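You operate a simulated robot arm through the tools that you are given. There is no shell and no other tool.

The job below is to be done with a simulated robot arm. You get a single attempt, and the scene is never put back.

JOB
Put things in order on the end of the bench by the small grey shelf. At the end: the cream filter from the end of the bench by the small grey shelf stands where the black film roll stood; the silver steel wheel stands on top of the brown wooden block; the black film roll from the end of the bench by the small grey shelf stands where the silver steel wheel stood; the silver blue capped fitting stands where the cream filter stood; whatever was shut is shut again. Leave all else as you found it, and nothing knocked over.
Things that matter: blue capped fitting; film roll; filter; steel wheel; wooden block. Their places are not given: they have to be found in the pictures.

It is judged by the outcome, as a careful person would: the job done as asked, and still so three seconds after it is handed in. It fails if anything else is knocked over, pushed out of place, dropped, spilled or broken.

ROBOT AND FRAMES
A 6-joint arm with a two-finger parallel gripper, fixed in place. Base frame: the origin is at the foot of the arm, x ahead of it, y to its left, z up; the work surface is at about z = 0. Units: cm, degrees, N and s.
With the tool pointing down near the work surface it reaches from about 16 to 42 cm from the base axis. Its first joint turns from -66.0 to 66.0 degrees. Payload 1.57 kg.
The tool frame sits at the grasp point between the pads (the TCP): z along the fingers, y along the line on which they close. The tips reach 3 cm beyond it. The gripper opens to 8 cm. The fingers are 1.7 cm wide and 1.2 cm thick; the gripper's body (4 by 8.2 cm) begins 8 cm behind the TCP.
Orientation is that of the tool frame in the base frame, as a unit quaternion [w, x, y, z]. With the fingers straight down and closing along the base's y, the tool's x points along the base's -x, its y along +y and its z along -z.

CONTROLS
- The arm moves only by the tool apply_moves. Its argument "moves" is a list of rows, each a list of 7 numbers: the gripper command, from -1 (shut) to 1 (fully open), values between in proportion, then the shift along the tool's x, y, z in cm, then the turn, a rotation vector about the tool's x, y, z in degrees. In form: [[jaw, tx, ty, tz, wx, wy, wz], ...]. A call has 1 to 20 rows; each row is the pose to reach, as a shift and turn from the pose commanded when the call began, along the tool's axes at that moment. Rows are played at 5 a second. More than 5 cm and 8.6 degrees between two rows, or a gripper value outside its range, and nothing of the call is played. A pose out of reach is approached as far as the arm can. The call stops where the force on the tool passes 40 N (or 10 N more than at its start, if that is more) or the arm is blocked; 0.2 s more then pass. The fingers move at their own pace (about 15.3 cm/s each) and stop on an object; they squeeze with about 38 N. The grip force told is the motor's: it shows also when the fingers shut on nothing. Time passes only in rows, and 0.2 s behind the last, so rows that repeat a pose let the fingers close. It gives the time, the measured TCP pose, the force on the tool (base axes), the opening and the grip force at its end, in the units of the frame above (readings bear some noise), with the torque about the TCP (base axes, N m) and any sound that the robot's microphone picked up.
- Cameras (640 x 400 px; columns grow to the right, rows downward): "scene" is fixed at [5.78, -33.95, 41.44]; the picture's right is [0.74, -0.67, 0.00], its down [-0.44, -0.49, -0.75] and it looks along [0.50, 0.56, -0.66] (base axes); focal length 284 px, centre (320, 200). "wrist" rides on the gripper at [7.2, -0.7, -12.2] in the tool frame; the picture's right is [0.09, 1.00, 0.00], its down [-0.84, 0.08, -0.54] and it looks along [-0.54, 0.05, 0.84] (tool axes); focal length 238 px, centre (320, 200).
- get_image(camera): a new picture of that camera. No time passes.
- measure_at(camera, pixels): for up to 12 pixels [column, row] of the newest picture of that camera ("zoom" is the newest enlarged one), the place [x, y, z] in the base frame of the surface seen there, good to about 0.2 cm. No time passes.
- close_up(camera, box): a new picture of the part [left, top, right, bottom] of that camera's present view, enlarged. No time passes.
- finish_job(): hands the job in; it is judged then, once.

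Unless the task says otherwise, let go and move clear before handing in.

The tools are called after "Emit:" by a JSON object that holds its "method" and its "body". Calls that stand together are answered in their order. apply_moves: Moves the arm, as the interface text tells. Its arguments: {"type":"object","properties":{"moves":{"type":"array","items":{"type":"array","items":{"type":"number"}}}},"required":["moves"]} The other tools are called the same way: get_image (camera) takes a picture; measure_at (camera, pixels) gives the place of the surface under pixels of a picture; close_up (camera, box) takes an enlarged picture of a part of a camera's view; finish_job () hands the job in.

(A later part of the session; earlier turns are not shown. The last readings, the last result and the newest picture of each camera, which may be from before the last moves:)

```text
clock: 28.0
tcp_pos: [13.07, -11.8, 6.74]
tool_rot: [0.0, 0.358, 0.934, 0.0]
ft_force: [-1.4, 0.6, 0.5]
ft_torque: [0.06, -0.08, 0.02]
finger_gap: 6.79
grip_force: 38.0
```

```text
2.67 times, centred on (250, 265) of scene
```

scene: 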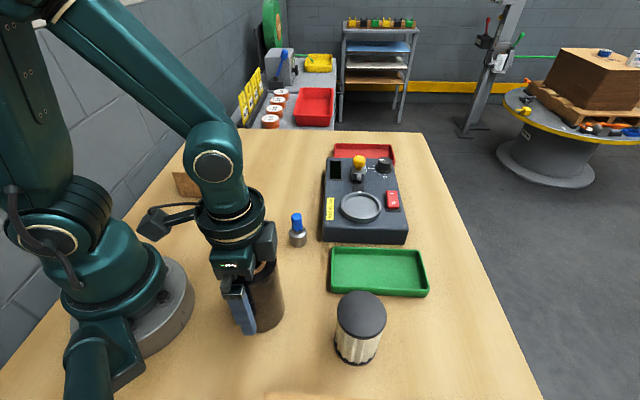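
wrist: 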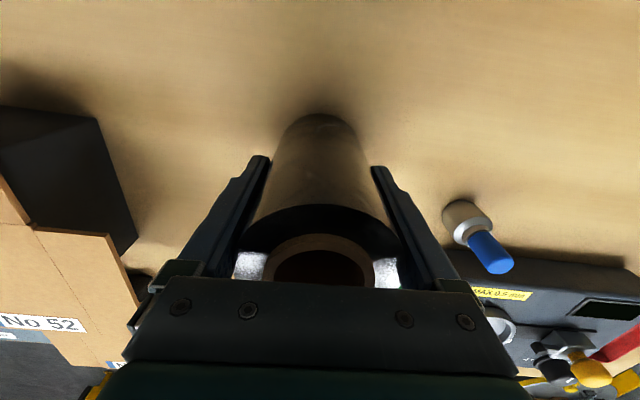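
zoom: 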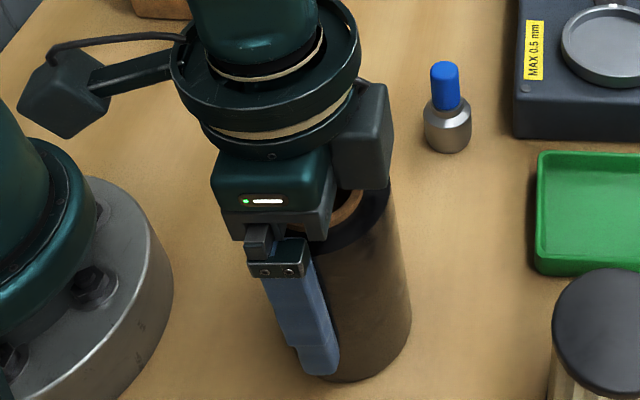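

Gripped firmly (gap 6.79, 38 N). I lift slowly by about 2 cm to test the hold.

Emit:
{"method": "apply_moves", "body": {"moves": [[-1, 0, 0, -0.2, 0, 0, 0], [-1, 0, 0, -0.5, 0, 0, 0], [-1, 0, 0, -0.9, 0, 0, 0], [-1, 0, 0, -1.4, 0, 0, 0], [-1, 0, 0, -2, 0, 0, 0], [-1, 0, 0, -2, 0, 0, 0]]}}

Emit:
{"method": "get_image", "body": {"camera": "wrist"}}

Emit:
{"method": "close_up", "body": {"camera": "scene", "box": [170, 190, 330, 340]}}

```text
clock: 29.4
tcp_pos: [13.1, -11.86, 8.61]
tool_rot: [0.0, 0.358, 0.934, 0.0]
ft_force: [-0.2, -0.8, -3.3]
ft_torque: [0.01, 0.02, 0.03]
finger_gap: 6.77
grip_force: 38.0
```

```text
taken
```

wrist: 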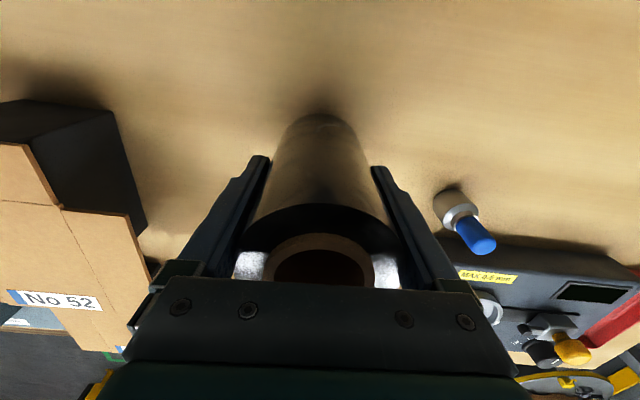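

```text
2.67 times, centred on (250, 265) of scene
```

zoom: 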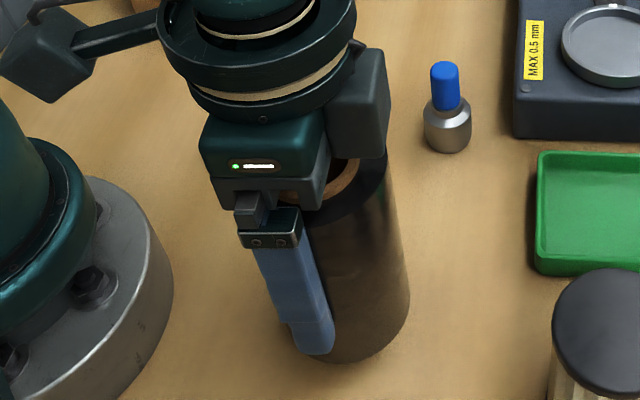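

The roll is held (weight about 3.3 N). I raise it well above the fitting and swing it in towards the wheel's old place.

Emit:
{"method": "apply_moves", "body": {"moves": [[-1, 0, 0, -1.2, 0, 0, 0], [-1, 0, 0, -3.2, 0, 0, 0], [-1, 0, 0, -5.5, 0, 0, 0], [-1, 0, 0, -7.8, 0, 0, 0], [-1, 0, 0, -9, 0, 0, 0], [-1, 0.12, 1.2, -9, 0, 0, -3.7], [-1, 0.33, 3.7, -9, 0, 0, -11], [-1, 0.55, 6.1, -9, 0, 0, -18.8], [-1, 0.73, 8.2, -9, 0, 0, -25.3], [-1, 0.9, 10.0, -9, 0, 0, -30.8], [-1, 1.35, 12.3, -9, 0, 0, -36], [-1, 1.8, 14.6, -9, 0, 0, -41], [-1, 2.2, 16.7, -9, 0, 0, -46], [-1, 2.5, 18.0, -9, 0, 0, -49.2], [-1, 2.54, 18.33, -9, 0, 0, -50], [-1, 2.54, 18.33, -9, 0, 0, -50]]}}

Emit:
{"method": "get_image", "body": {"camera": "wrist"}}

Emit:
{"method": "get_image", "body": {"camera": "scene"}}

```text
clock: 32.8
tcp_pos: [23.42, 3.64, 17.61]
tool_rot: [-0.001, -0.07, 0.998, 0.0]
ft_force: [-0.1, -0.3, -2.8]
ft_torque: [0.0, 0.01, 0.0]
finger_gap: 6.78
grip_force: 38.1
```

```text
taken
```

wrist: 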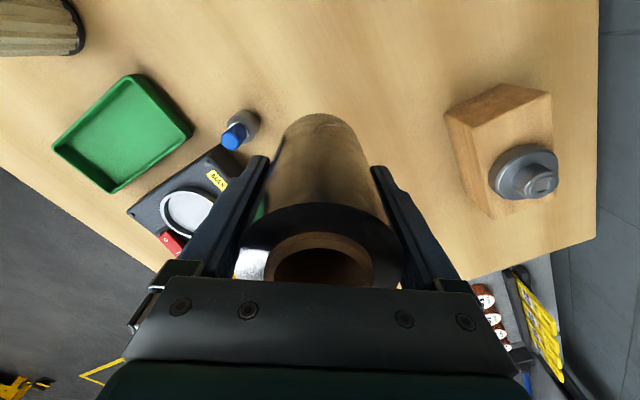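

```text
taken
```

scene: 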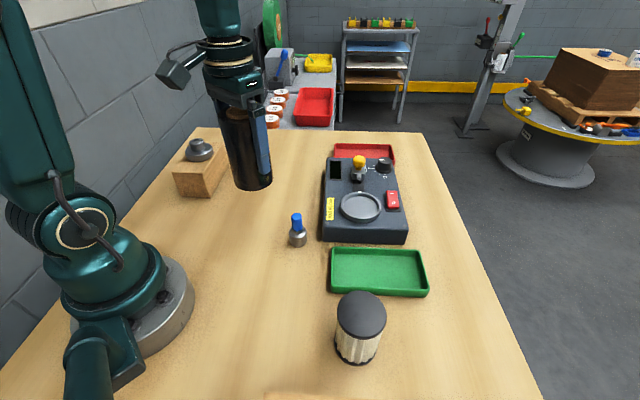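

The roll hangs upright over a clear area. I carry it out to above (35.9,7.65) and stop for a check before lowering.

Emit:
{"method": "apply_moves", "body": {"moves": [[-1, -1.2, 0.22, 0, 0, 0, -0.4], [-1, -3.5, 0.63, 0, 0, 0, -1.1], [-1, -5.9, 1.06, 0, 0, 0, -1.8], [-1, -8.3, 1.49, 0, 0, 0, -2.6], [-1, -10.5, 1.88, 0, 0, 0, -3.3], [-1, -12.2, 2.19, 0, 0, 0, -3.8], [-1, -12.89, 2.31, 0, 0, 0, -4], [-1, -12.89, 2.31, 0, 0, 0, -4], [-1, -12.89, 2.31, 0, 0, 0, -4]]}}

Emit:
{"method": "get_image", "body": {"camera": "wrist"}}

Emit:
{"method": "get_image", "body": {"camera": "scene"}}

```text
clock: 34.8
tcp_pos: [36.03, 7.61, 17.86]
tool_rot: [0.0, -0.105, 0.995, -0.001]
ft_force: [-0.3, -0.4, -3.5]
ft_torque: [0.02, 0.0, 0.0]
finger_gap: 6.79
grip_force: 38.1
```

```text
taken
```

wrist: 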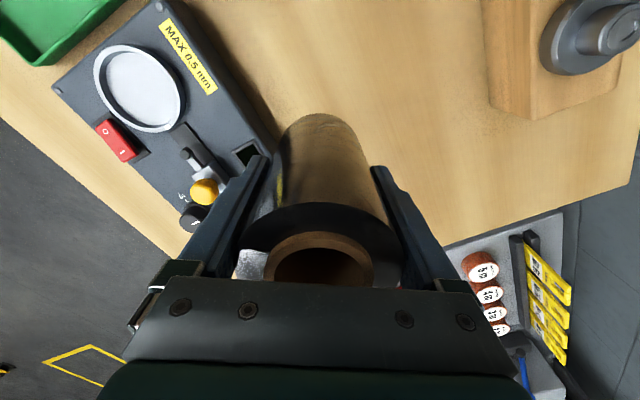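

```text
taken
```

scene: 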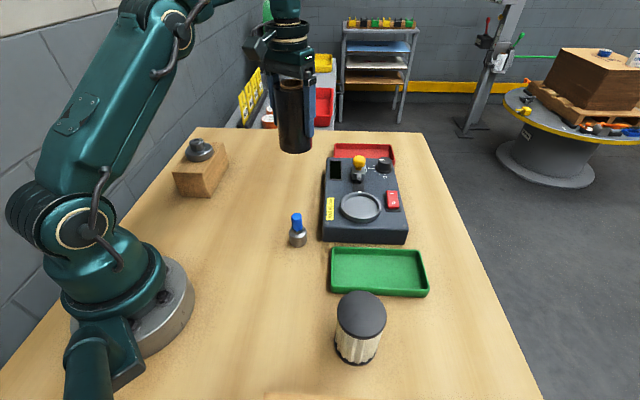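

The roll is above the wheel's old spot, clear of the machine. I lower it to just above the bench.

Emit:
{"method": "apply_moves", "body": {"moves": [[-1, 0, 0, 1.0, 0, 0, 0], [-1, 0, 0, 3.0, 0, 0, 0], [-1, 0, 0, 5.0, 0, 0, 0], [-1, 0, 0, 7.0, 0, 0, 0], [-1, 0, 0, 8.7, 0, 0, 0], [-1, 0, 0, 9.9, 0, 0, 0], [-1, 0, 0, 10.4, 0, 0, 0], [-1, 0, 0, 10.4, 0, 0, 0]]}}

Emit:
{"method": "close_up", "body": {"camera": "scene", "box": [230, 80, 390, 220]}}

Emit:
{"method": "get_image", "body": {"camera": "wrist"}}

```text
clock: 36.6
tcp_pos: [36.03, 7.5, 7.2]
tool_rot: [0.0, -0.105, 0.994, 0.001]
ft_force: [0.0, 0.4, -3.4]
ft_torque: [0.04, 0.06, 0.02]
finger_gap: 6.77
grip_force: 38.2
```

```text
2.86 times, centred on (310, 150) of scene
```

zoom: 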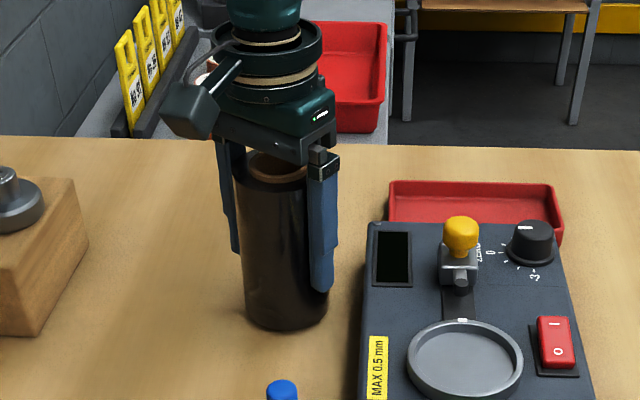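

```text
taken
```

wrist: 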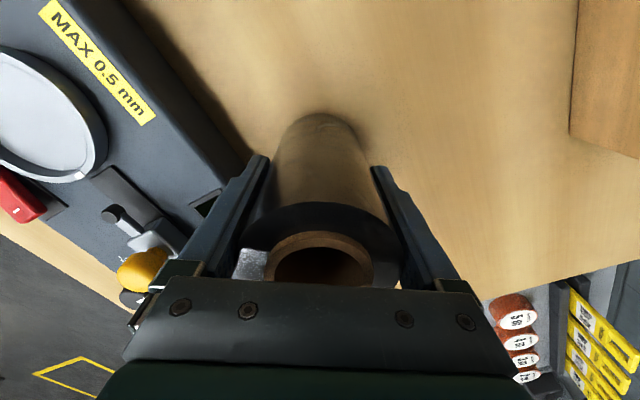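

The roll is about half a cm above the bench and level. I creep down until the bench takes its weight.

Emit:
{"method": "apply_moves", "body": {"moves": [[-1, 0, 0, 0.15, 0, 0, 0], [-1, 0, 0, 0.3, 0, 0, 0], [-1, 0, 0, 0.4, 0, 0, 0], [-1, 0, 0, 0.4, 0, 0, 0]]}}

```text
clock: 37.6
tcp_pos: [36.06, 7.69, 6.9]
tool_rot: [0.002, -0.105, 0.994, 0.0]
ft_force: [-7.0, -1.9, 22.0]
ft_torque: [0.42, -0.05, 0.11]
finger_gap: 6.77
grip_force: 37.8
```

The roll touched down a bit firmly (+22 N). I back off slightly to relax the press before letting go.

Emit:
{"method": "apply_moves", "body": {"moves": [[-1, 0, 0, -0.12, 0, 0, 0], [-1, 0, 0, -0.12, 0, 0, 0]]}}

```text
clock: 38.2
tcp_pos: [35.91, 7.76, 6.88]
tool_rot: [-0.001, -0.104, 0.995, 0.0]
ft_force: [0.5, 0.3, -1.2]
ft_torque: [0.04, -0.11, 0.01]
finger_gap: 6.76
grip_force: 38.2
```

Force is now about -1 N, so the roll stands lightly on the bench. I open the jaws and check before rising.

Emit:
{"method": "apply_moves", "body": {"moves": [[0.75, 0, 0, 0, 0, 0, 0], [0.85, 0, 0, 0, 0, 0, 0], [1, 0, 0, 0, 0, 0, 0], [1, 0, 0, 0, 0, 0, 0]]}}

Emit:
{"method": "get_image", "body": {"camera": "wrist"}}

Emit:
{"method": "close_up", "body": {"camera": "scene", "box": [230, 80, 390, 220]}}

```text
clock: 39.2
tcp_pos: [35.95, 7.68, 6.97]
tool_rot: [0.001, -0.105, 0.994, 0.0]
ft_force: [0.2, -0.5, -0.5]
ft_torque: [-0.04, 0.04, -0.02]
finger_gap: 8.01
grip_force: 0.0
```

```text
taken
```

wrist: 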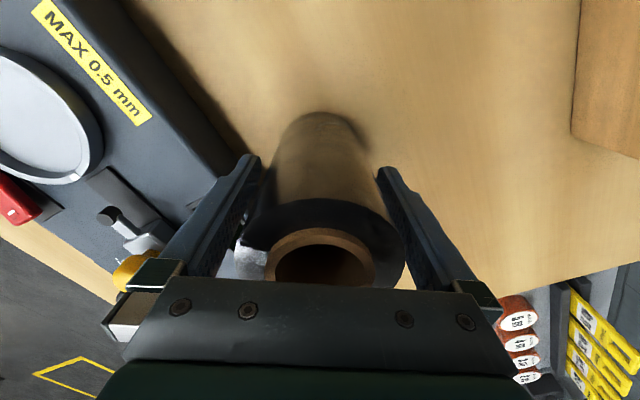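

```text
2.86 times, centred on (310, 150) of scene
```

zoom: 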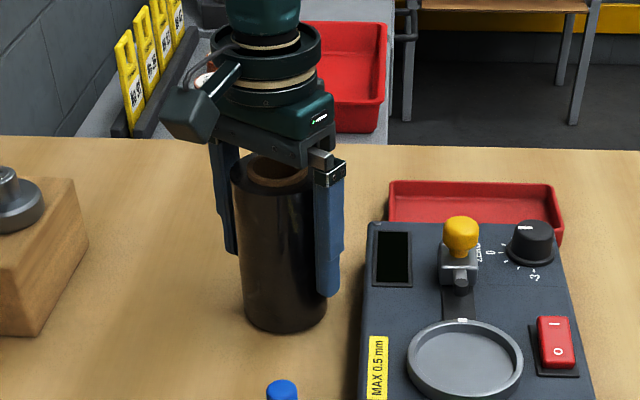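

The roll stands free with a small gap on each side. I rise straight up, with a tiny sideways centring.

Emit:
{"method": "apply_moves", "body": {"moves": [[1, 0, 0.12, -0.3, 0, 0, 0], [1, 0, 0.12, -1.5, 0, 0, 0], [1, 0, 0.12, -3.5, 0, 0, 0], [1, 0, 0.12, -6, 0, 0, 0], [1, 0, 0.12, -8.5, 0, 0, 0], [1, 0, 0.12, -11, 0, 0, 0], [1, 0, 0.12, -12.5, 0, 0, 0], [1, 0, 0.12, -12.5, 0, 0, 0]]}}

Emit:
{"method": "get_image", "body": {"camera": "wrist"}}

Emit:
{"method": "get_image", "body": {"camera": "scene"}}

```text
clock: 41.0
tcp_pos: [35.89, 7.87, 19.54]
tool_rot: [0.0, -0.104, 0.995, 0.0]
ft_force: [-0.6, -0.4, 0.1]
ft_torque: [-0.01, 0.0, -0.01]
finger_gap: 8.02
grip_force: 0.0
```

```text
taken
```

wrist: 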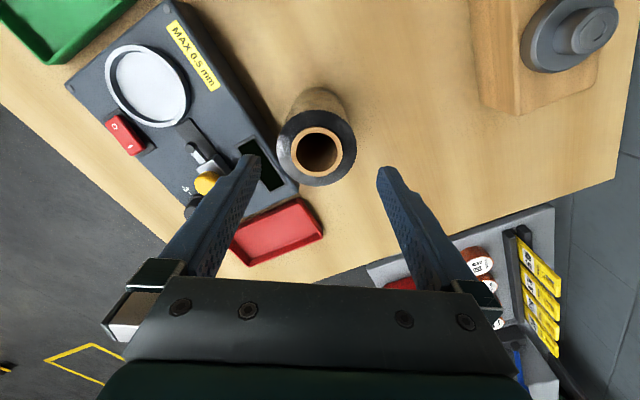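

```text
taken
```

scene: 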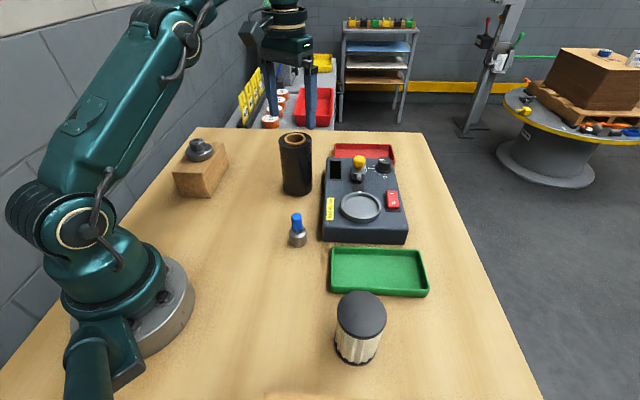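

The film roll stands upright at the wheel's old place. I measure its top ring to confirm the centre.

Emit:
{"method": "measure_at", "body": {"camera": "wrist", "pixels": [[280, 148], [353, 148], [316, 114], [316, 183]]}}

Emit:
{"method": "measure_at", "body": {"camera": "scene", "pixels": [[281, 142], [310, 142], [296, 133], [296, 152], [298, 192], [361, 296], [361, 336], [339, 315], [384, 315]]}}

Emit:
{"method": "close_up", "body": {"camera": "scene", "box": [310, 280, 410, 380]}}

```text
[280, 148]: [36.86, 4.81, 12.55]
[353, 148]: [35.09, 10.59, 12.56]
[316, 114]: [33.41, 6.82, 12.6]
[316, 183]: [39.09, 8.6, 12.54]
```

```text
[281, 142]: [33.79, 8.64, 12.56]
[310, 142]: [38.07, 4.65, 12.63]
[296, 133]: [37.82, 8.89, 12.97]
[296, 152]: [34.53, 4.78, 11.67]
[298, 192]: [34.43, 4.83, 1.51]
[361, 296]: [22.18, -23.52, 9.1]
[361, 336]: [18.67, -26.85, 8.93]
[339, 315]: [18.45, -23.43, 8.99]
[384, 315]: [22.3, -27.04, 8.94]
```

```text
4.00 times, centred on (360, 330) of scene
```

zoom: 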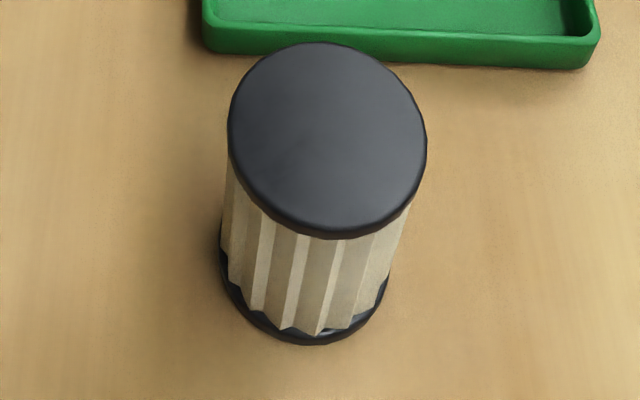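

The roll's centre is at about (36.1,7.7), as wanted. The filter stands at about (20.4,-25.15), 5.9 cm wide and 9 tall; I measure the green tray and the cartons near it for finger clearance.

Emit:
{"method": "measure_at", "body": {"camera": "scene", "pixels": [[331, 289], [332, 293], [427, 296], [380, 293], [332, 252], [380, 272], [345, 293], [425, 285]]}}

```text
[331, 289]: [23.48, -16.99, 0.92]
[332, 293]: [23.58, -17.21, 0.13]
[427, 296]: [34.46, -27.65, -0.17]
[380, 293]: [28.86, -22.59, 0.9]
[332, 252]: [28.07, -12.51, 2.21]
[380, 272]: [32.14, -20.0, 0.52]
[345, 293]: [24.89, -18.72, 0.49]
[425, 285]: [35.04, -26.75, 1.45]
```

The tray edge is about 8 cm from the filter's centre and the cartons about 9 cm, so a normal top grasp has room. I swing over to above the filter.

Emit:
{"method": "apply_moves", "body": {"moves": [[1, 2.2, -2.9, 0, 0, 0, 6.3], [1, 4.4, -5.81, 0, 0, 0, 12.6], [1, 6.61, -8.72, 0, 0, 0, 18.9], [1, 8.81, -11.62, 0, 0, 0, 25.2], [1, 11.01, -14.53, 0, 0, 0, 31.5], [1, 13.21, -17.43, 0, 0, 0, 37.8], [1, 15.41, -20.34, 0.5, 0, 0, 44.1], [1, 17.62, -23.24, 1, 0, 0, 50.4], [1, 19.82, -26.15, 1.7, 0, 0, 56.7], [1, 22.02, -29.05, 2.5, 0, 0, 63], [1, 22.02, -29.05, 2.5, 0, 0, 63]]}}

Emit:
{"method": "get_image", "body": {"camera": "wrist"}}

Emit:
{"method": "get_image", "body": {"camera": "scene"}}

```text
clock: 43.4
tcp_pos: [20.54, -25.3, 17.31]
tool_rot: [0.001, 0.431, 0.902, 0.0]
ft_force: [0.9, 0.3, -0.2]
ft_torque: [0.0, 0.0, -0.04]
finger_gap: 7.99
grip_force: 0.1
```

```text
taken
```

wrist: 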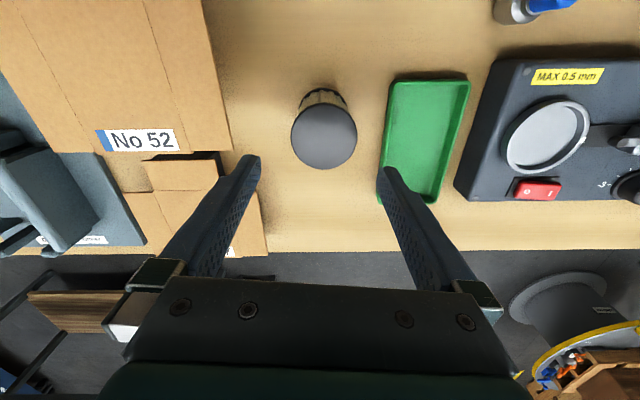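

```text
taken
```

scene: 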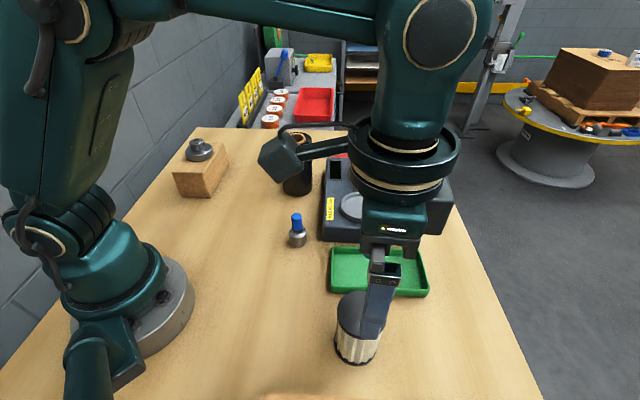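

The filter's lid is at wrist pixels x 291–357. I enlarge and measure to centre on it.

Emit:
{"method": "close_up", "body": {"camera": "wrist", "box": [224, 80, 416, 200]}}

Emit:
{"method": "measure_at", "body": {"camera": "wrist", "pixels": [[294, 137], [354, 137], [324, 110], [324, 166], [238, 140], [268, 240], [384, 180], [230, 170]]}}

```text
3.33 times, centred on (320, 140) of wrist
```

zoom: 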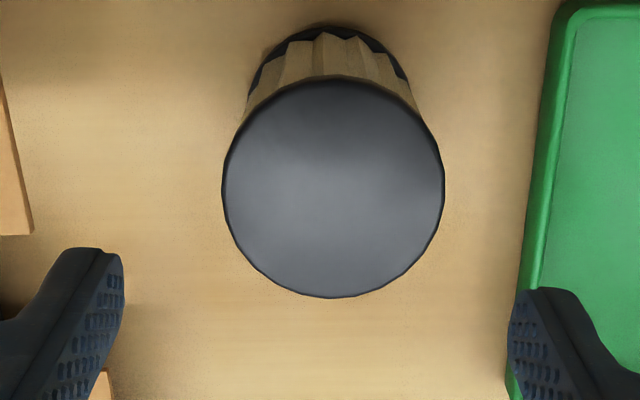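

```text
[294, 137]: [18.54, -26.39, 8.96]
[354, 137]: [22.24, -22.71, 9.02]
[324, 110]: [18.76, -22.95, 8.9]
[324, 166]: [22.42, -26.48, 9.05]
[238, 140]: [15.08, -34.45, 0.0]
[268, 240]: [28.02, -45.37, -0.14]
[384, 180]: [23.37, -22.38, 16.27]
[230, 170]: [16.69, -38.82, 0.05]
```

The filter centre is about 0.45 cm inward and 0.36 cm to the side of the tool axis. I correct and lower to just above the lid to verify.

Emit:
{"method": "apply_moves", "body": {"moves": [[1, 0.45, 0.36, 1, 0, 0, 0], [1, 0.45, 0.36, 2.7, 0, 0, 0], [1, 0.45, 0.36, 4.2, 0, 0, 0], [1, 0.45, 0.36, 4.2, 0, 0, 0]]}}

Emit:
{"method": "close_up", "body": {"camera": "wrist", "box": [224, 80, 416, 200]}}

```text
clock: 44.4
tcp_pos: [20.34, -24.64, 13.02]
tool_rot: [0.001, 0.431, 0.902, 0.0]
ft_force: [0.7, 0.4, -0.1]
ft_torque: [0.01, -0.01, -0.02]
finger_gap: 7.99
grip_force: 0.0
```

```text
3.33 times, centred on (320, 140) of wrist
```

zoom: 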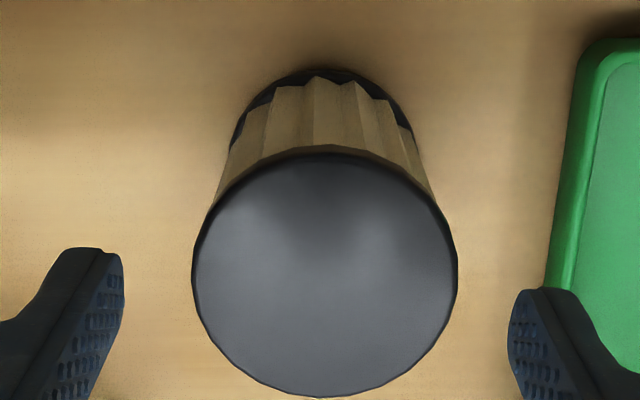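

Nearly centred (lid zoom x 192–459 between tips 123 and 508). A last 0.15 cm shift, then down to z≈3.6 and close.

Emit:
{"method": "apply_moves", "body": {"moves": [[1, 0.05, 0.15, 1, 0, 0, 0], [1, 0.05, 0.15, 2.5, 0, 0, 0], [1, 0.05, 0.15, 4.3, 0, 0, 0], [1, 0.05, 0.15, 6.1, 0, 0, 0], [1, 0.05, 0.15, 7.8, 0, 0, 0], [1, 0.05, 0.15, 9.0, 0, 0, 0], [1, 0.05, 0.15, 9.4, 0, 0, 0], [1, 0.05, 0.15, 9.4, 0, 0, 0]]}}

Emit:
{"method": "get_image", "body": {"camera": "wrist"}}

Emit:
{"method": "get_image", "body": {"camera": "scene"}}

```text
clock: 46.2
tcp_pos: [20.59, -24.33, 3.54]
tool_rot: [0.0, 0.43, 0.903, 0.001]
ft_force: [-0.1, 0.7, -0.5]
ft_torque: [0.01, -0.01, 0.0]
finger_gap: 8.01
grip_force: 0.0
```

```text
taken
```

wrist: 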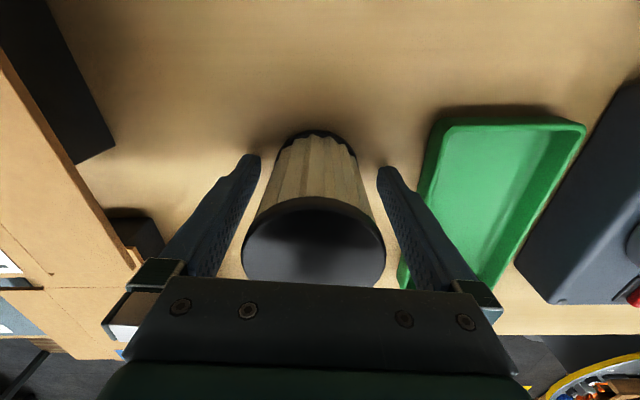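

```text
taken
```

scene: 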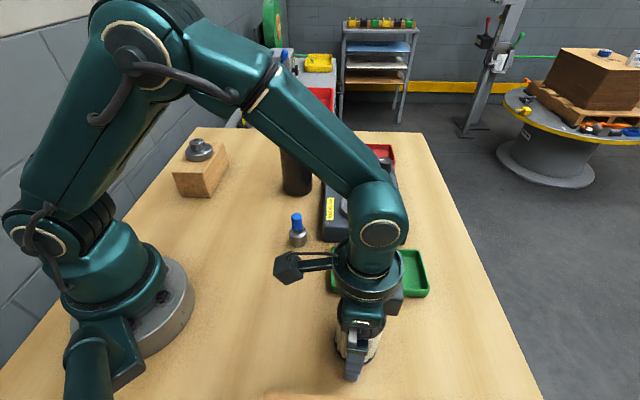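

The fingers straddle the filter with even gaps (lid at x 242–386 between the fingers). I close, then lift slightly to test.

Emit:
{"method": "apply_moves", "body": {"moves": [[-1, 0, 0, 0, 0, 0, 0], [-1, 0, 0, 0, 0, 0, 0], [-1, 0, 0, 0, 0, 0, 0], [-1, 0, 0, 0, 0, 0, 0]]}}

Emit:
{"method": "get_image", "body": {"camera": "wrist"}}

```text
clock: 47.2
tcp_pos: [20.48, -24.32, 3.53]
tool_rot: [0.0, 0.43, 0.903, 0.0]
ft_force: [0.5, 0.5, 0.4]
ft_torque: [-0.02, 0.01, 0.01]
finger_gap: 5.91
grip_force: 37.4
```

```text
taken
```

wrist: 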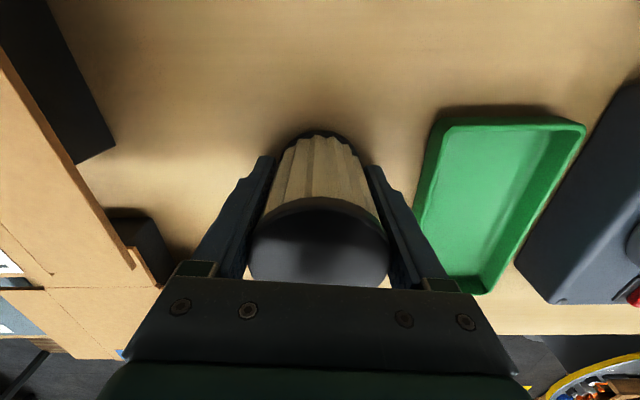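

Gripped at 5.91 cm, filter axis right at the grasp point (place ≈ (20.5,-24.4)). I lift slowly.

Emit:
{"method": "apply_moves", "body": {"moves": [[-1, 0, 0, -0.2, 0, 0, 0], [-1, 0, 0, -0.5, 0, 0, 0], [-1, 0, 0, -0.9, 0, 0, 0], [-1, 0, 0, -1.4, 0, 0, 0], [-1, 0, 0, -2, 0, 0, 0], [-1, 0, 0, -2, 0, 0, 0]]}}

Emit:
{"method": "get_image", "body": {"camera": "wrist"}}

Emit:
{"method": "close_up", "body": {"camera": "scene", "box": [290, 260, 430, 400]}}

```text
clock: 48.6
tcp_pos: [20.59, -24.45, 5.41]
tool_rot: [0.0, 0.43, 0.903, -0.001]
ft_force: [0.2, -0.6, 0.2]
ft_torque: [-0.03, 0.0, 0.01]
finger_gap: 5.88
grip_force: 38.4
```

```text
taken
```

wrist: 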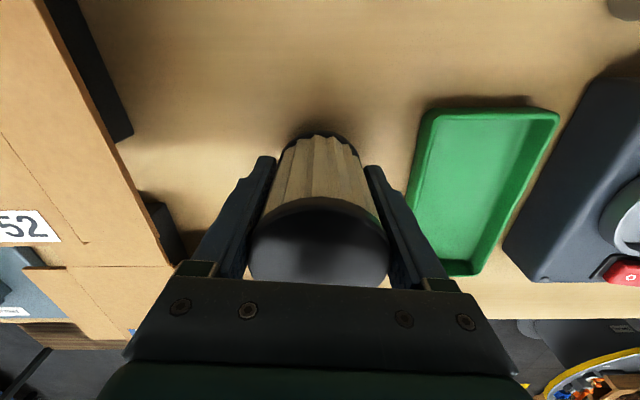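

```text
2.86 times, centred on (360, 330) of scene
```

zoom: 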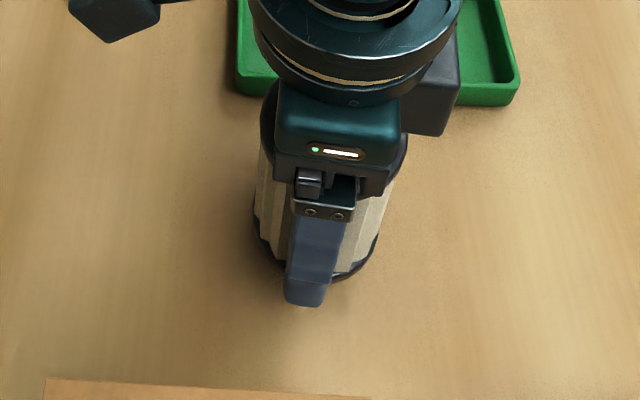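

The filter looks unchanged between the fingers while the background moved, so it's lifted (it is light). I raise it and carry it over the film roll's old place at (13.2,-11.87).

Emit:
{"method": "apply_moves", "body": {"moves": [[-1, 0, 0, -1.2, 0, 0, 0], [-1, 0, 0, -3.0, 0, 0, 0], [-1, 0, 0, -4.6, 0, 0, 0], [-1, 0, 0, -5.5, 0, 0, 0], [-1, 1.2, 0.18, -5.5, 0, 0, -0.8], [-1, 3.5, 0.53, -5.5, 0, 0, -2.2], [-1, 5.9, 0.9, -5.5, 0, 0, -3.7], [-1, 8.3, 1.26, -5.5, 0, 0, -5.2], [-1, 10.7, 1.62, -5.5, 0, 0, -6.7], [-1, 12.8, 1.94, -5.5, 0, 0, -8], [-1, 14.0, 2.12, -5.5, 0, 0, -8.8], [-1, 14.37, 2.18, -5.5, 0, 0, -9], [-1, 14.37, 2.18, -5.5, 0, 0, -9]]}}

Emit:
{"method": "get_image", "body": {"camera": "wrist"}}

Emit:
{"method": "get_image", "body": {"camera": "scene"}}

```text
clock: 51.4
tcp_pos: [13.1, -11.99, 11.0]
tool_rot: [0.0, 0.358, 0.934, 0.0]
ft_force: [-0.1, 0.4, -0.7]
ft_torque: [-0.01, 0.0, -0.01]
finger_gap: 5.92
grip_force: 37.6
```

```text
taken
```

wrist: 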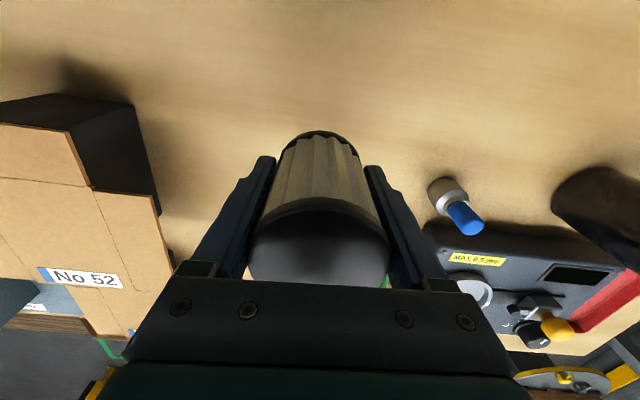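

```text
taken
```

scene: 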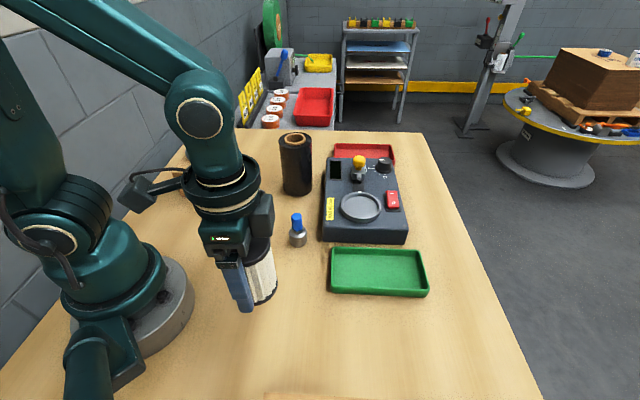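

It's above the roll's old place at (13.1,-12.0). I lower it to just over the bench.

Emit:
{"method": "apply_moves", "body": {"moves": [[-1, 0, 0.08, 1.0, 0, 0, 0], [-1, 0, 0.08, 2.8, 0, 0, 0], [-1, 0, 0.08, 4.5, 0, 0, 0], [-1, 0, 0.08, 6.0, 0, 0, 0], [-1, 0, 0.08, 6.8, 0, 0, 0], [-1, 0, 0.08, 7.15, 0, 0, 0], [-1, 0, 0.08, 7.15, 0, 0, 0]]}}

Emit:
{"method": "close_up", "body": {"camera": "scene", "box": [170, 190, 330, 340]}}

```text
clock: 53.0
tcp_pos: [13.27, -11.89, 3.74]
tool_rot: [0.0, 0.358, 0.934, 0.0]
ft_force: [-0.4, -0.6, -1.0]
ft_torque: [0.03, 0.0, 0.0]
finger_gap: 5.91
grip_force: 37.6
```

```text
2.67 times, centred on (250, 265) of scene
```

zoom: 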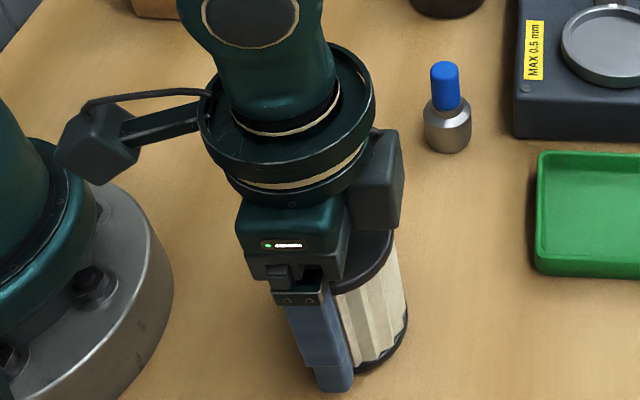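

Filter is a few millimetres above the bench. I creep down in small steps.

Emit:
{"method": "apply_moves", "body": {"moves": [[-1, 0, 0, 0.1, 0, 0, 0], [-1, 0, 0, 0.2, 0, 0, 0], [-1, 0, 0, 0.2, 0, 0, 0]]}}

```text
clock: 53.8
tcp_pos: [13.1, -12.13, 3.47]
tool_rot: [0.0, 0.358, 0.934, 0.0]
ft_force: [0.2, 1.0, -0.8]
ft_torque: [0.0, 0.03, 0.01]
finger_gap: 5.9
grip_force: 38.1
```

Emit:
{"method": "apply_moves", "body": {"moves": [[-1, 0, 0, 0.06, 0, 0, 0], [-1, 0, 0, 0.12, 0, 0, 0], [-1, 0, 0, 0.12, 0, 0, 0]]}}

```text
clock: 54.6
tcp_pos: [13.15, -11.93, 3.47]
tool_rot: [0.001, 0.358, 0.934, -0.001]
ft_force: [-6.4, -6.4, 32.1]
ft_torque: [-0.17, 0.1, -0.09]
finger_gap: 5.93
grip_force: 38.1
```

The filter touched the bench (+32 N), so I back off a tenth before opening.

Emit:
{"method": "apply_moves", "body": {"moves": [[-1, 0, 0, -0.09, 0, 0, 0], [-1, 0, 0, -0.09, 0, 0, 0]]}}

```text
clock: 55.2
tcp_pos: [13.34, -11.99, 3.39]
tool_rot: [0.001, 0.358, 0.934, 0.0]
ft_force: [3.3, -4.2, 12.1]
ft_torque: [-0.1, -0.1, -0.03]
finger_gap: 5.88
grip_force: 37.5
```

Emit:
{"method": "apply_moves", "body": {"moves": [[-1, 0, 0, -0.05, 0, 0, 0], [-1, 0, 0, -0.05, 0, 0, 0]]}}

```text
clock: 55.8
tcp_pos: [13.08, -11.84, 3.49]
tool_rot: [-0.002, 0.358, 0.934, 0.001]
ft_force: [-0.6, -0.3, 0.7]
ft_torque: [0.0, 0.04, 0.0]
finger_gap: 5.88
grip_force: 38.2
```

The press is gone (0.7 N) and the filter stands on the bench. I open and rise straight up.

Emit:
{"method": "apply_moves", "body": {"moves": [[0.6, 0, 0, 0, 0, 0, 0], [0.8, 0, 0, 0, 0, 0, 0], [1, 0, 0, 0, 0, 0, 0], [1, 0, 0, -0.5, 0, 0, 0], [1, 0, 0, -2, 0, 0, 0], [1, 0, 0, -4, 0, 0, 0], [1, 0, 0, -6.5, 0, 0, 0], [1, 0, 0, -9.5, 0, 0, 0], [1, 0, 0, -12.5, 0, 0, 0], [1, 0, 0, -12.5, 0, 0, 0]]}}

Emit:
{"method": "get_image", "body": {"camera": "wrist"}}

Emit:
{"method": "get_image", "body": {"camera": "scene"}}

```text
clock: 58.0
tcp_pos: [13.07, -12.03, 16.02]
tool_rot: [0.0, 0.358, 0.934, -0.001]
ft_force: [0.4, -0.7, -0.3]
ft_torque: [0.01, -0.06, 0.0]
finger_gap: 8.02
grip_force: 0.0
```

```text
taken
```

wrist: 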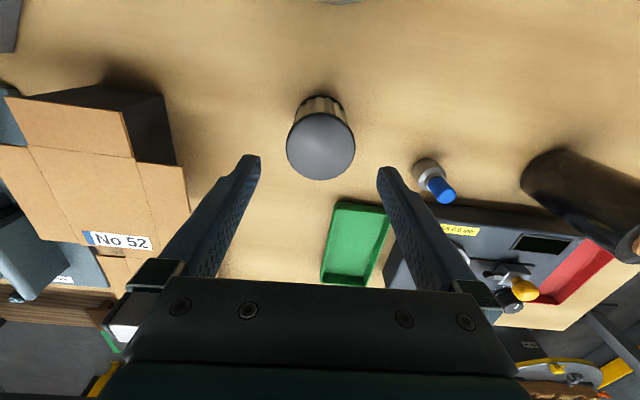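

```text
taken
```

scene: 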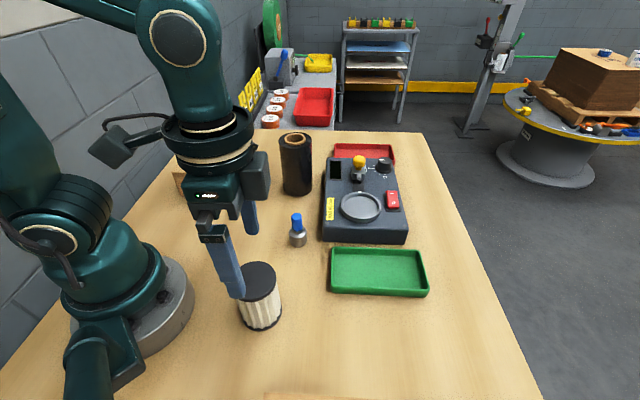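

The filter stands at the roll's old place (scene pixel 260,295), upright. Now I move over the blue capped fitting near (25.6,-5.2).

Emit:
{"method": "apply_moves", "body": {"moves": [[1, -0.87, 2.62, 0, 0, 0, -6], [1, -1.75, 5.23, 0, 0, 0, -12], [1, -2.62, 7.85, 0, 0, 0, -18], [1, -3.5, 10.46, 0, 0, 0, -24], [1, -4.37, 13.08, 0, 0, 0, -30], [1, -4.37, 13.08, 0, 0, 0, -30]]}}

Emit:
{"method": "get_image", "body": {"camera": "wrist"}}

Emit:
{"method": "close_up", "body": {"camera": "scene", "box": [265, 200, 329, 260]}}

```text
clock: 59.4
tcp_pos: [25.33, -5.09, 16.01]
tool_rot: [0.0, 0.104, 0.995, 0.0]
ft_force: [0.0, -0.5, 0.1]
ft_torque: [0.01, -0.03, -0.01]
finger_gap: 8.02
grip_force: 0.1
```

```text
taken
```

wrist: 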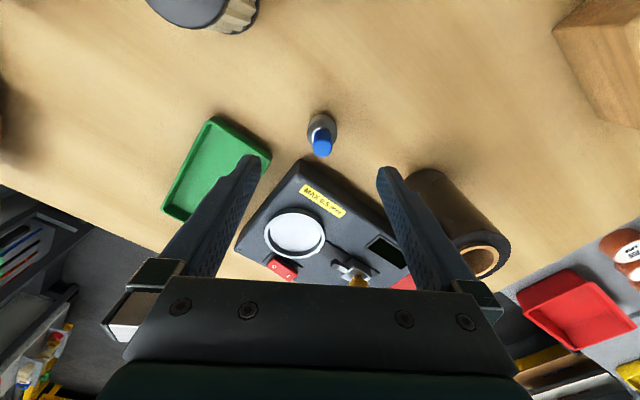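

```text
6.67 times, centred on (297, 230) of scene
```

zoom: 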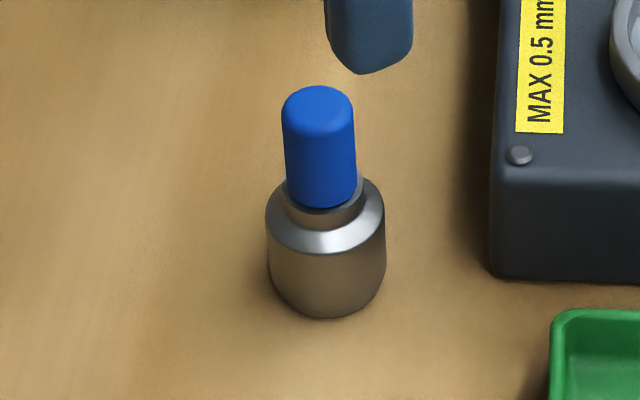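

The fitting has a steel body about 3.2 cm wide (up to z≈3) and a narrower blue cap. I'll hold it by the steel body; first a close-up to centre on it.

Emit:
{"method": "close_up", "body": {"camera": "wrist", "box": [272, 90, 368, 180]}}

Emit:
{"method": "measure_at", "body": {"camera": "wrist", "pixels": [[322, 148], [313, 146], [331, 146], [322, 118], [308, 125], [335, 125], [322, 155], [309, 135], [336, 135]]}}

```text
4.44 times, centred on (320, 135) of wrist
```

zoom: 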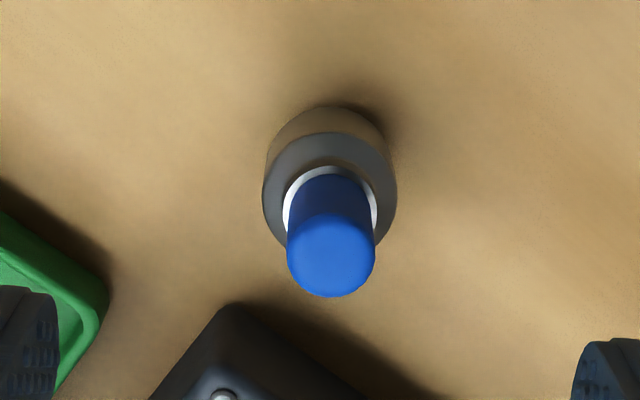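

```text
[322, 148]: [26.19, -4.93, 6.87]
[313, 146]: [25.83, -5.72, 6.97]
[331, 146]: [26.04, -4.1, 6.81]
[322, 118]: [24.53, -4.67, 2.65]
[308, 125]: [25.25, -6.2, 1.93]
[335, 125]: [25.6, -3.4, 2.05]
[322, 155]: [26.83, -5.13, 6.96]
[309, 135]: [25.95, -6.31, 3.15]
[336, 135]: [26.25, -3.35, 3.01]
```

The fitting's axis is at about (26.0,-4.9), i.e. 0.6 cm outward and 0.3 cm sideways from the tool. I correct, lower to above the cap and check.

Emit:
{"method": "apply_moves", "body": {"moves": [[0.5, -0.6, 0.31, 1, 0, 0, 0], [0.5, -0.6, 0.31, 3, 0, 0, 0], [0.5, -0.6, 0.31, 5, 0, 0, 0], [0.5, -0.6, 0.31, 5, 0, 0, 0]]}}

Emit:
{"method": "close_up", "body": {"camera": "wrist", "box": [224, 100, 416, 220]}}

Emit:
{"method": "close_up", "body": {"camera": "scene", "box": [235, 170, 363, 260]}}

```text
clock: 60.4
tcp_pos: [25.84, -5.05, 10.94]
tool_rot: [0.0, 0.104, 0.995, 0.0]
ft_force: [0.0, 0.4, 0.8]
ft_torque: [0.0, 0.02, 0.01]
finger_gap: 5.99
grip_force: 0.0
```

```text
3.33 times, centred on (320, 160) of wrist
```

zoom: 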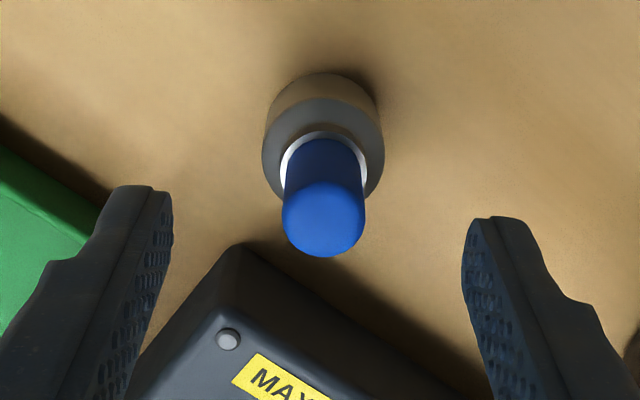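

```text
4.44 times, centred on (299, 215) of scene
```

zoom: 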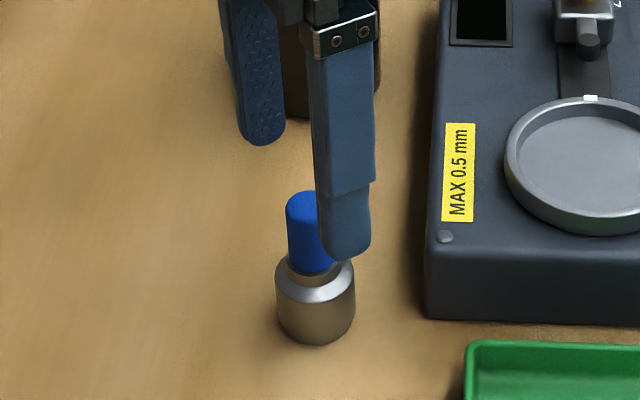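

The fitting (zoom x 262–384) is nearly centred between the tips (173, 461). Small correction, then down to tips just above the bench and close on the steel body.

Emit:
{"method": "apply_moves", "body": {"moves": [[0.5, -0.2, 0.1, 1, 0, 0, 0], [0.5, -0.2, 0.1, 3, 0, 0, 0], [0.5, -0.2, 0.1, 5, 0, 0, 0], [0.5, -0.2, 0.1, 6.7, 0, 0, 0], [0.5, -0.2, 0.1, 7.5, 0, 0, 0], [0.5, -0.2, 0.1, 7.5, 0, 0, 0], [-1, -0.2, 0.1, 7.5, 0, 0, 0], [-1, -0.2, 0.1, 7.5, 0, 0, 0], [-1, -0.2, 0.1, 7.5, 0, 0, 0], [-1, -0.2, 0.1, 7.5, 0, 0, 0]]}}

Emit:
{"method": "get_image", "body": {"camera": "wrist"}}

Emit:
{"method": "close_up", "body": {"camera": "scene", "box": [235, 170, 363, 260]}}

```text
clock: 62.6
tcp_pos: [26.2, -4.78, 3.67]
tool_rot: [0.0, 0.104, 0.995, 0.0]
ft_force: [-0.7, -0.3, 0.2]
ft_torque: [-0.01, -0.02, 0.02]
finger_gap: 3.19
grip_force: 38.8
```

```text
taken
```

wrist: 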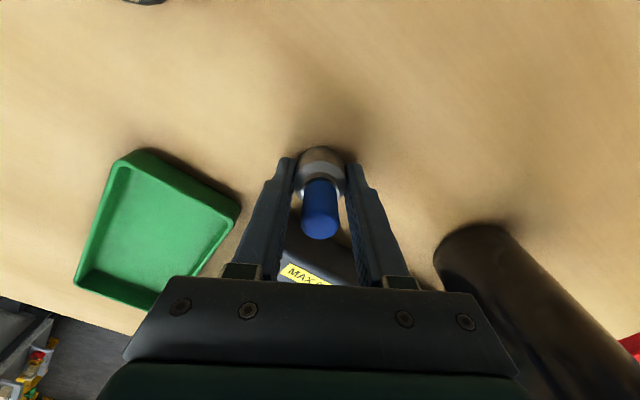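

```text
4.44 times, centred on (299, 215) of scene
```

zoom: 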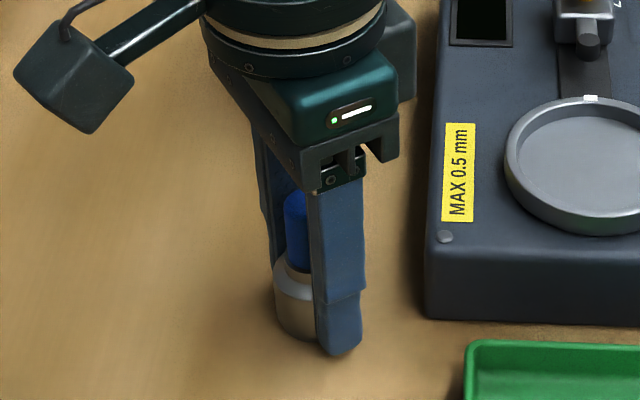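

Closed on the steel body (gap 3.19, 38.8 N), cap untouched. I lift slowly and check the hold.

Emit:
{"method": "apply_moves", "body": {"moves": [[-1, 0, 0, -0.15, 0, 0, 0], [-1, 0, 0, -0.35, 0, 0, 0], [-1, 0, 0, -0.6, 0, 0, 0], [-1, 0, 0, -0.9, 0, 0, 0], [-1, 0, 0, -1.3, 0, 0, 0], [-1, 0, 0, -1.3, 0, 0, 0], [-1, 0, 0, -1.3, 0, 0, 0]]}}

Emit:
{"method": "get_image", "body": {"camera": "wrist"}}

Emit:
{"method": "close_up", "body": {"camera": "scene", "box": [235, 170, 363, 260]}}

```text
clock: 64.2
tcp_pos: [26.12, -4.81, 4.88]
tool_rot: [0.0, 0.104, 0.995, 0.0]
ft_force: [-0.2, 0.5, -1.3]
ft_torque: [0.0, -0.02, 0.03]
finger_gap: 3.2
grip_force: 38.2
```

```text
taken
```

wrist: 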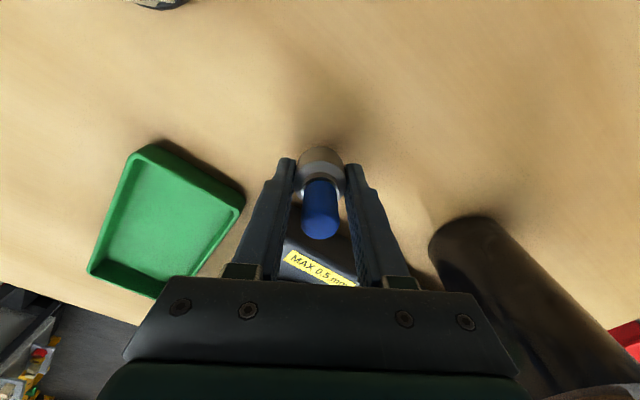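

```text
4.44 times, centred on (299, 215) of scene
```

zoom: 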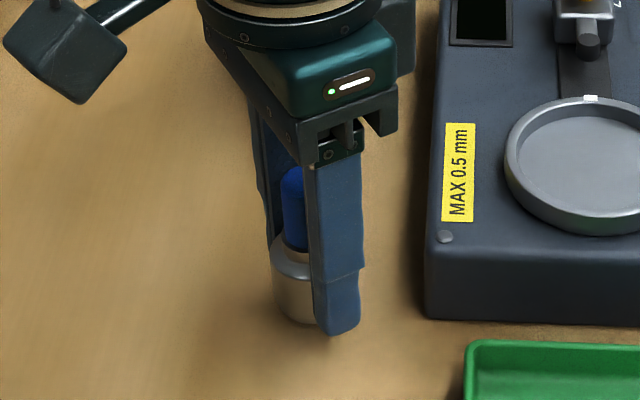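

The fitting is held (about 1.3 N). I raise it and carry it over to the filter's old place at (20.5,-24.4).

Emit:
{"method": "apply_moves", "body": {"moves": [[-1, 0, 0, -1.0, 0, 0, 0], [-1, 0, 0, -2.6, 0, 0, 0], [-1, 0, 0, -4.5, 0, 0, 0], [-1, 0, 0, -6.4, 0, 0, 0], [-1, 0, 0, -7.5, 0, 0, 0], [-1, 0.08, -1.1, -7.5, 0, 0, 2.1], [-1, 0.23, -3.2, -7.5, 0, 0, 6.2], [-1, 0.39, -5.4, -7.5, 0, 0, 10.4], [-1, 0.55, -7.7, -7.5, 0, 0, 14.8], [-1, 0.71, -10.0, -7.5, 0, 0, 19.2], [-1, 0.88, -12.3, -7.5, 0, 0, 23.6], [-1, 1.04, -14.6, -7.5, 0, 0, 28], [-1, 1.2, -16.9, -7.5, 0, 0, 32.4], [-1, 1.34, -18.8, -7.5, 0, 0, 36], [-1, 1.43, -20.0, -7.5, 0, 0, 38.3], [-1, 1.45, -20.34, -7.5, 0, 0, 39], [-1, 1.45, -20.34, -7.5, 0, 0, 39]]}}

Emit:
{"method": "get_image", "body": {"camera": "wrist"}}

Emit:
{"method": "get_image", "body": {"camera": "scene"}}

```text
clock: 67.8
tcp_pos: [20.42, -24.49, 12.46]
tool_rot: [0.0, 0.431, 0.902, 0.0]
ft_force: [-0.9, -0.5, -1.8]
ft_torque: [-0.01, 0.02, -0.01]
finger_gap: 3.19
grip_force: 38.6
```

```text
taken
```

wrist: 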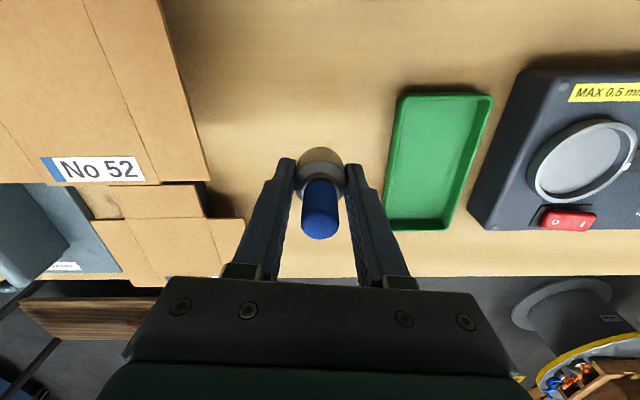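

```text
taken
```

scene: 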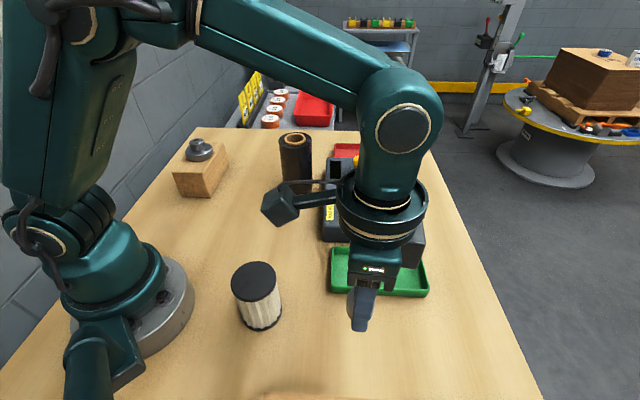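

The fitting hangs upright over the filter's old place at (20.4,-24.5). I lower it to just above the bench.

Emit:
{"method": "apply_moves", "body": {"moves": [[-1, 0, 0, 1.0, 0, 0, 0], [-1, 0, 0, 3.0, 0, 0, 0], [-1, 0, 0, 5.0, 0, 0, 0], [-1, 0, 0, 6.8, 0, 0, 0], [-1, 0, 0, 8.0, 0, 0, 0], [-1, 0, 0, 8.45, 0, 0, 0], [-1, 0, 0, 8.45, 0, 0, 0]]}}

Emit:
{"method": "close_up", "body": {"camera": "scene", "box": [290, 280, 430, 380]}}

```text
clock: 69.4
tcp_pos: [20.48, -24.32, 3.89]
tool_rot: [-0.001, 0.43, 0.903, 0.0]
ft_force: [0.3, 0.9, -0.1]
ft_torque: [0.0, -0.02, 0.0]
finger_gap: 3.21
grip_force: 37.5
```

```text
4.00 times, centred on (360, 330) of scene
```

zoom: 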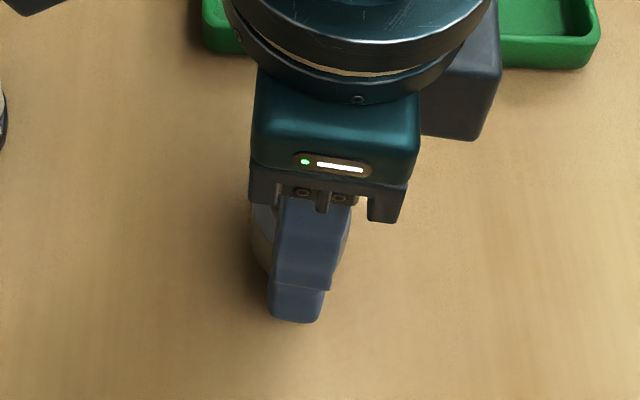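

Force is near zero; I creep down by tenths to feel the bench.

Emit:
{"method": "apply_moves", "body": {"moves": [[-1, 0, 0, 0.08, 0, 0, 0], [-1, 0, 0, 0.16, 0, 0, 0], [-1, 0, 0, 0.16, 0, 0, 0]]}}

```text
clock: 70.2
tcp_pos: [20.36, -24.45, 3.66]
tool_rot: [0.0, 0.431, 0.903, 0.0]
ft_force: [0.2, -0.2, -0.8]
ft_torque: [0.0, -0.01, 0.0]
finger_gap: 3.18
grip_force: 38.4
```

Emit:
{"method": "apply_moves", "body": {"moves": [[-1, 0, 0, 0.06, 0, 0, 0], [-1, 0, 0, 0.12, 0, 0, 0], [-1, 0, 0, 0.12, 0, 0, 0]]}}

```text
clock: 71.0
tcp_pos: [20.33, -24.4, 3.76]
tool_rot: [0.001, 0.43, 0.903, -0.001]
ft_force: [0.0, -0.6, -0.7]
ft_torque: [0.0, 0.05, -0.01]
finger_gap: 3.17
grip_force: 37.6
```

No contact yet (-0.7 N). A bit further in small steps.

Emit:
{"method": "apply_moves", "body": {"moves": [[-1, 0, 0, 0.06, 0, 0, 0], [-1, 0, 0, 0.06, 0, 0, 0]]}}

```text
clock: 71.6
tcp_pos: [20.46, -24.41, 3.58]
tool_rot: [0.001, 0.431, 0.902, 0.0]
ft_force: [-0.2, -0.5, -0.6]
ft_torque: [0.01, 0.02, -0.01]
finger_gap: 3.19
grip_force: 37.4
```

Emit:
{"method": "apply_moves", "body": {"moves": [[-1, 0, 0, 0.06, 0, 0, 0], [-1, 0, 0, 0.06, 0, 0, 0]]}}

Emit:
{"method": "get_image", "body": {"camera": "wrist"}}

```text
clock: 72.2
tcp_pos: [20.44, -24.43, 3.53]
tool_rot: [0.0, 0.43, 0.903, 0.0]
ft_force: [-0.4, -0.4, -1.1]
ft_torque: [-0.01, 0.0, 0.02]
finger_gap: 3.19
grip_force: 37.3
```

```text
taken
```

wrist: 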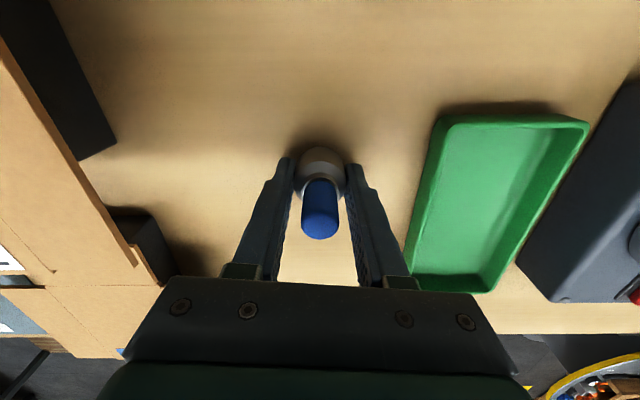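

Still -1 N; I keep feeling downward in steps of 0.06 cm.

Emit:
{"method": "apply_moves", "body": {"moves": [[-1, 0, 0, 0.06, 0, 0, 0], [-1, 0, 0, 0.06, 0, 0, 0]]}}

```text
clock: 72.8
tcp_pos: [20.48, -24.58, 3.45]
tool_rot: [0.0, 0.43, 0.903, 0.0]
ft_force: [-1.0, 0.7, 4.0]
ft_torque: [0.06, 0.03, 0.02]
finger_gap: 3.16
grip_force: 37.8
```

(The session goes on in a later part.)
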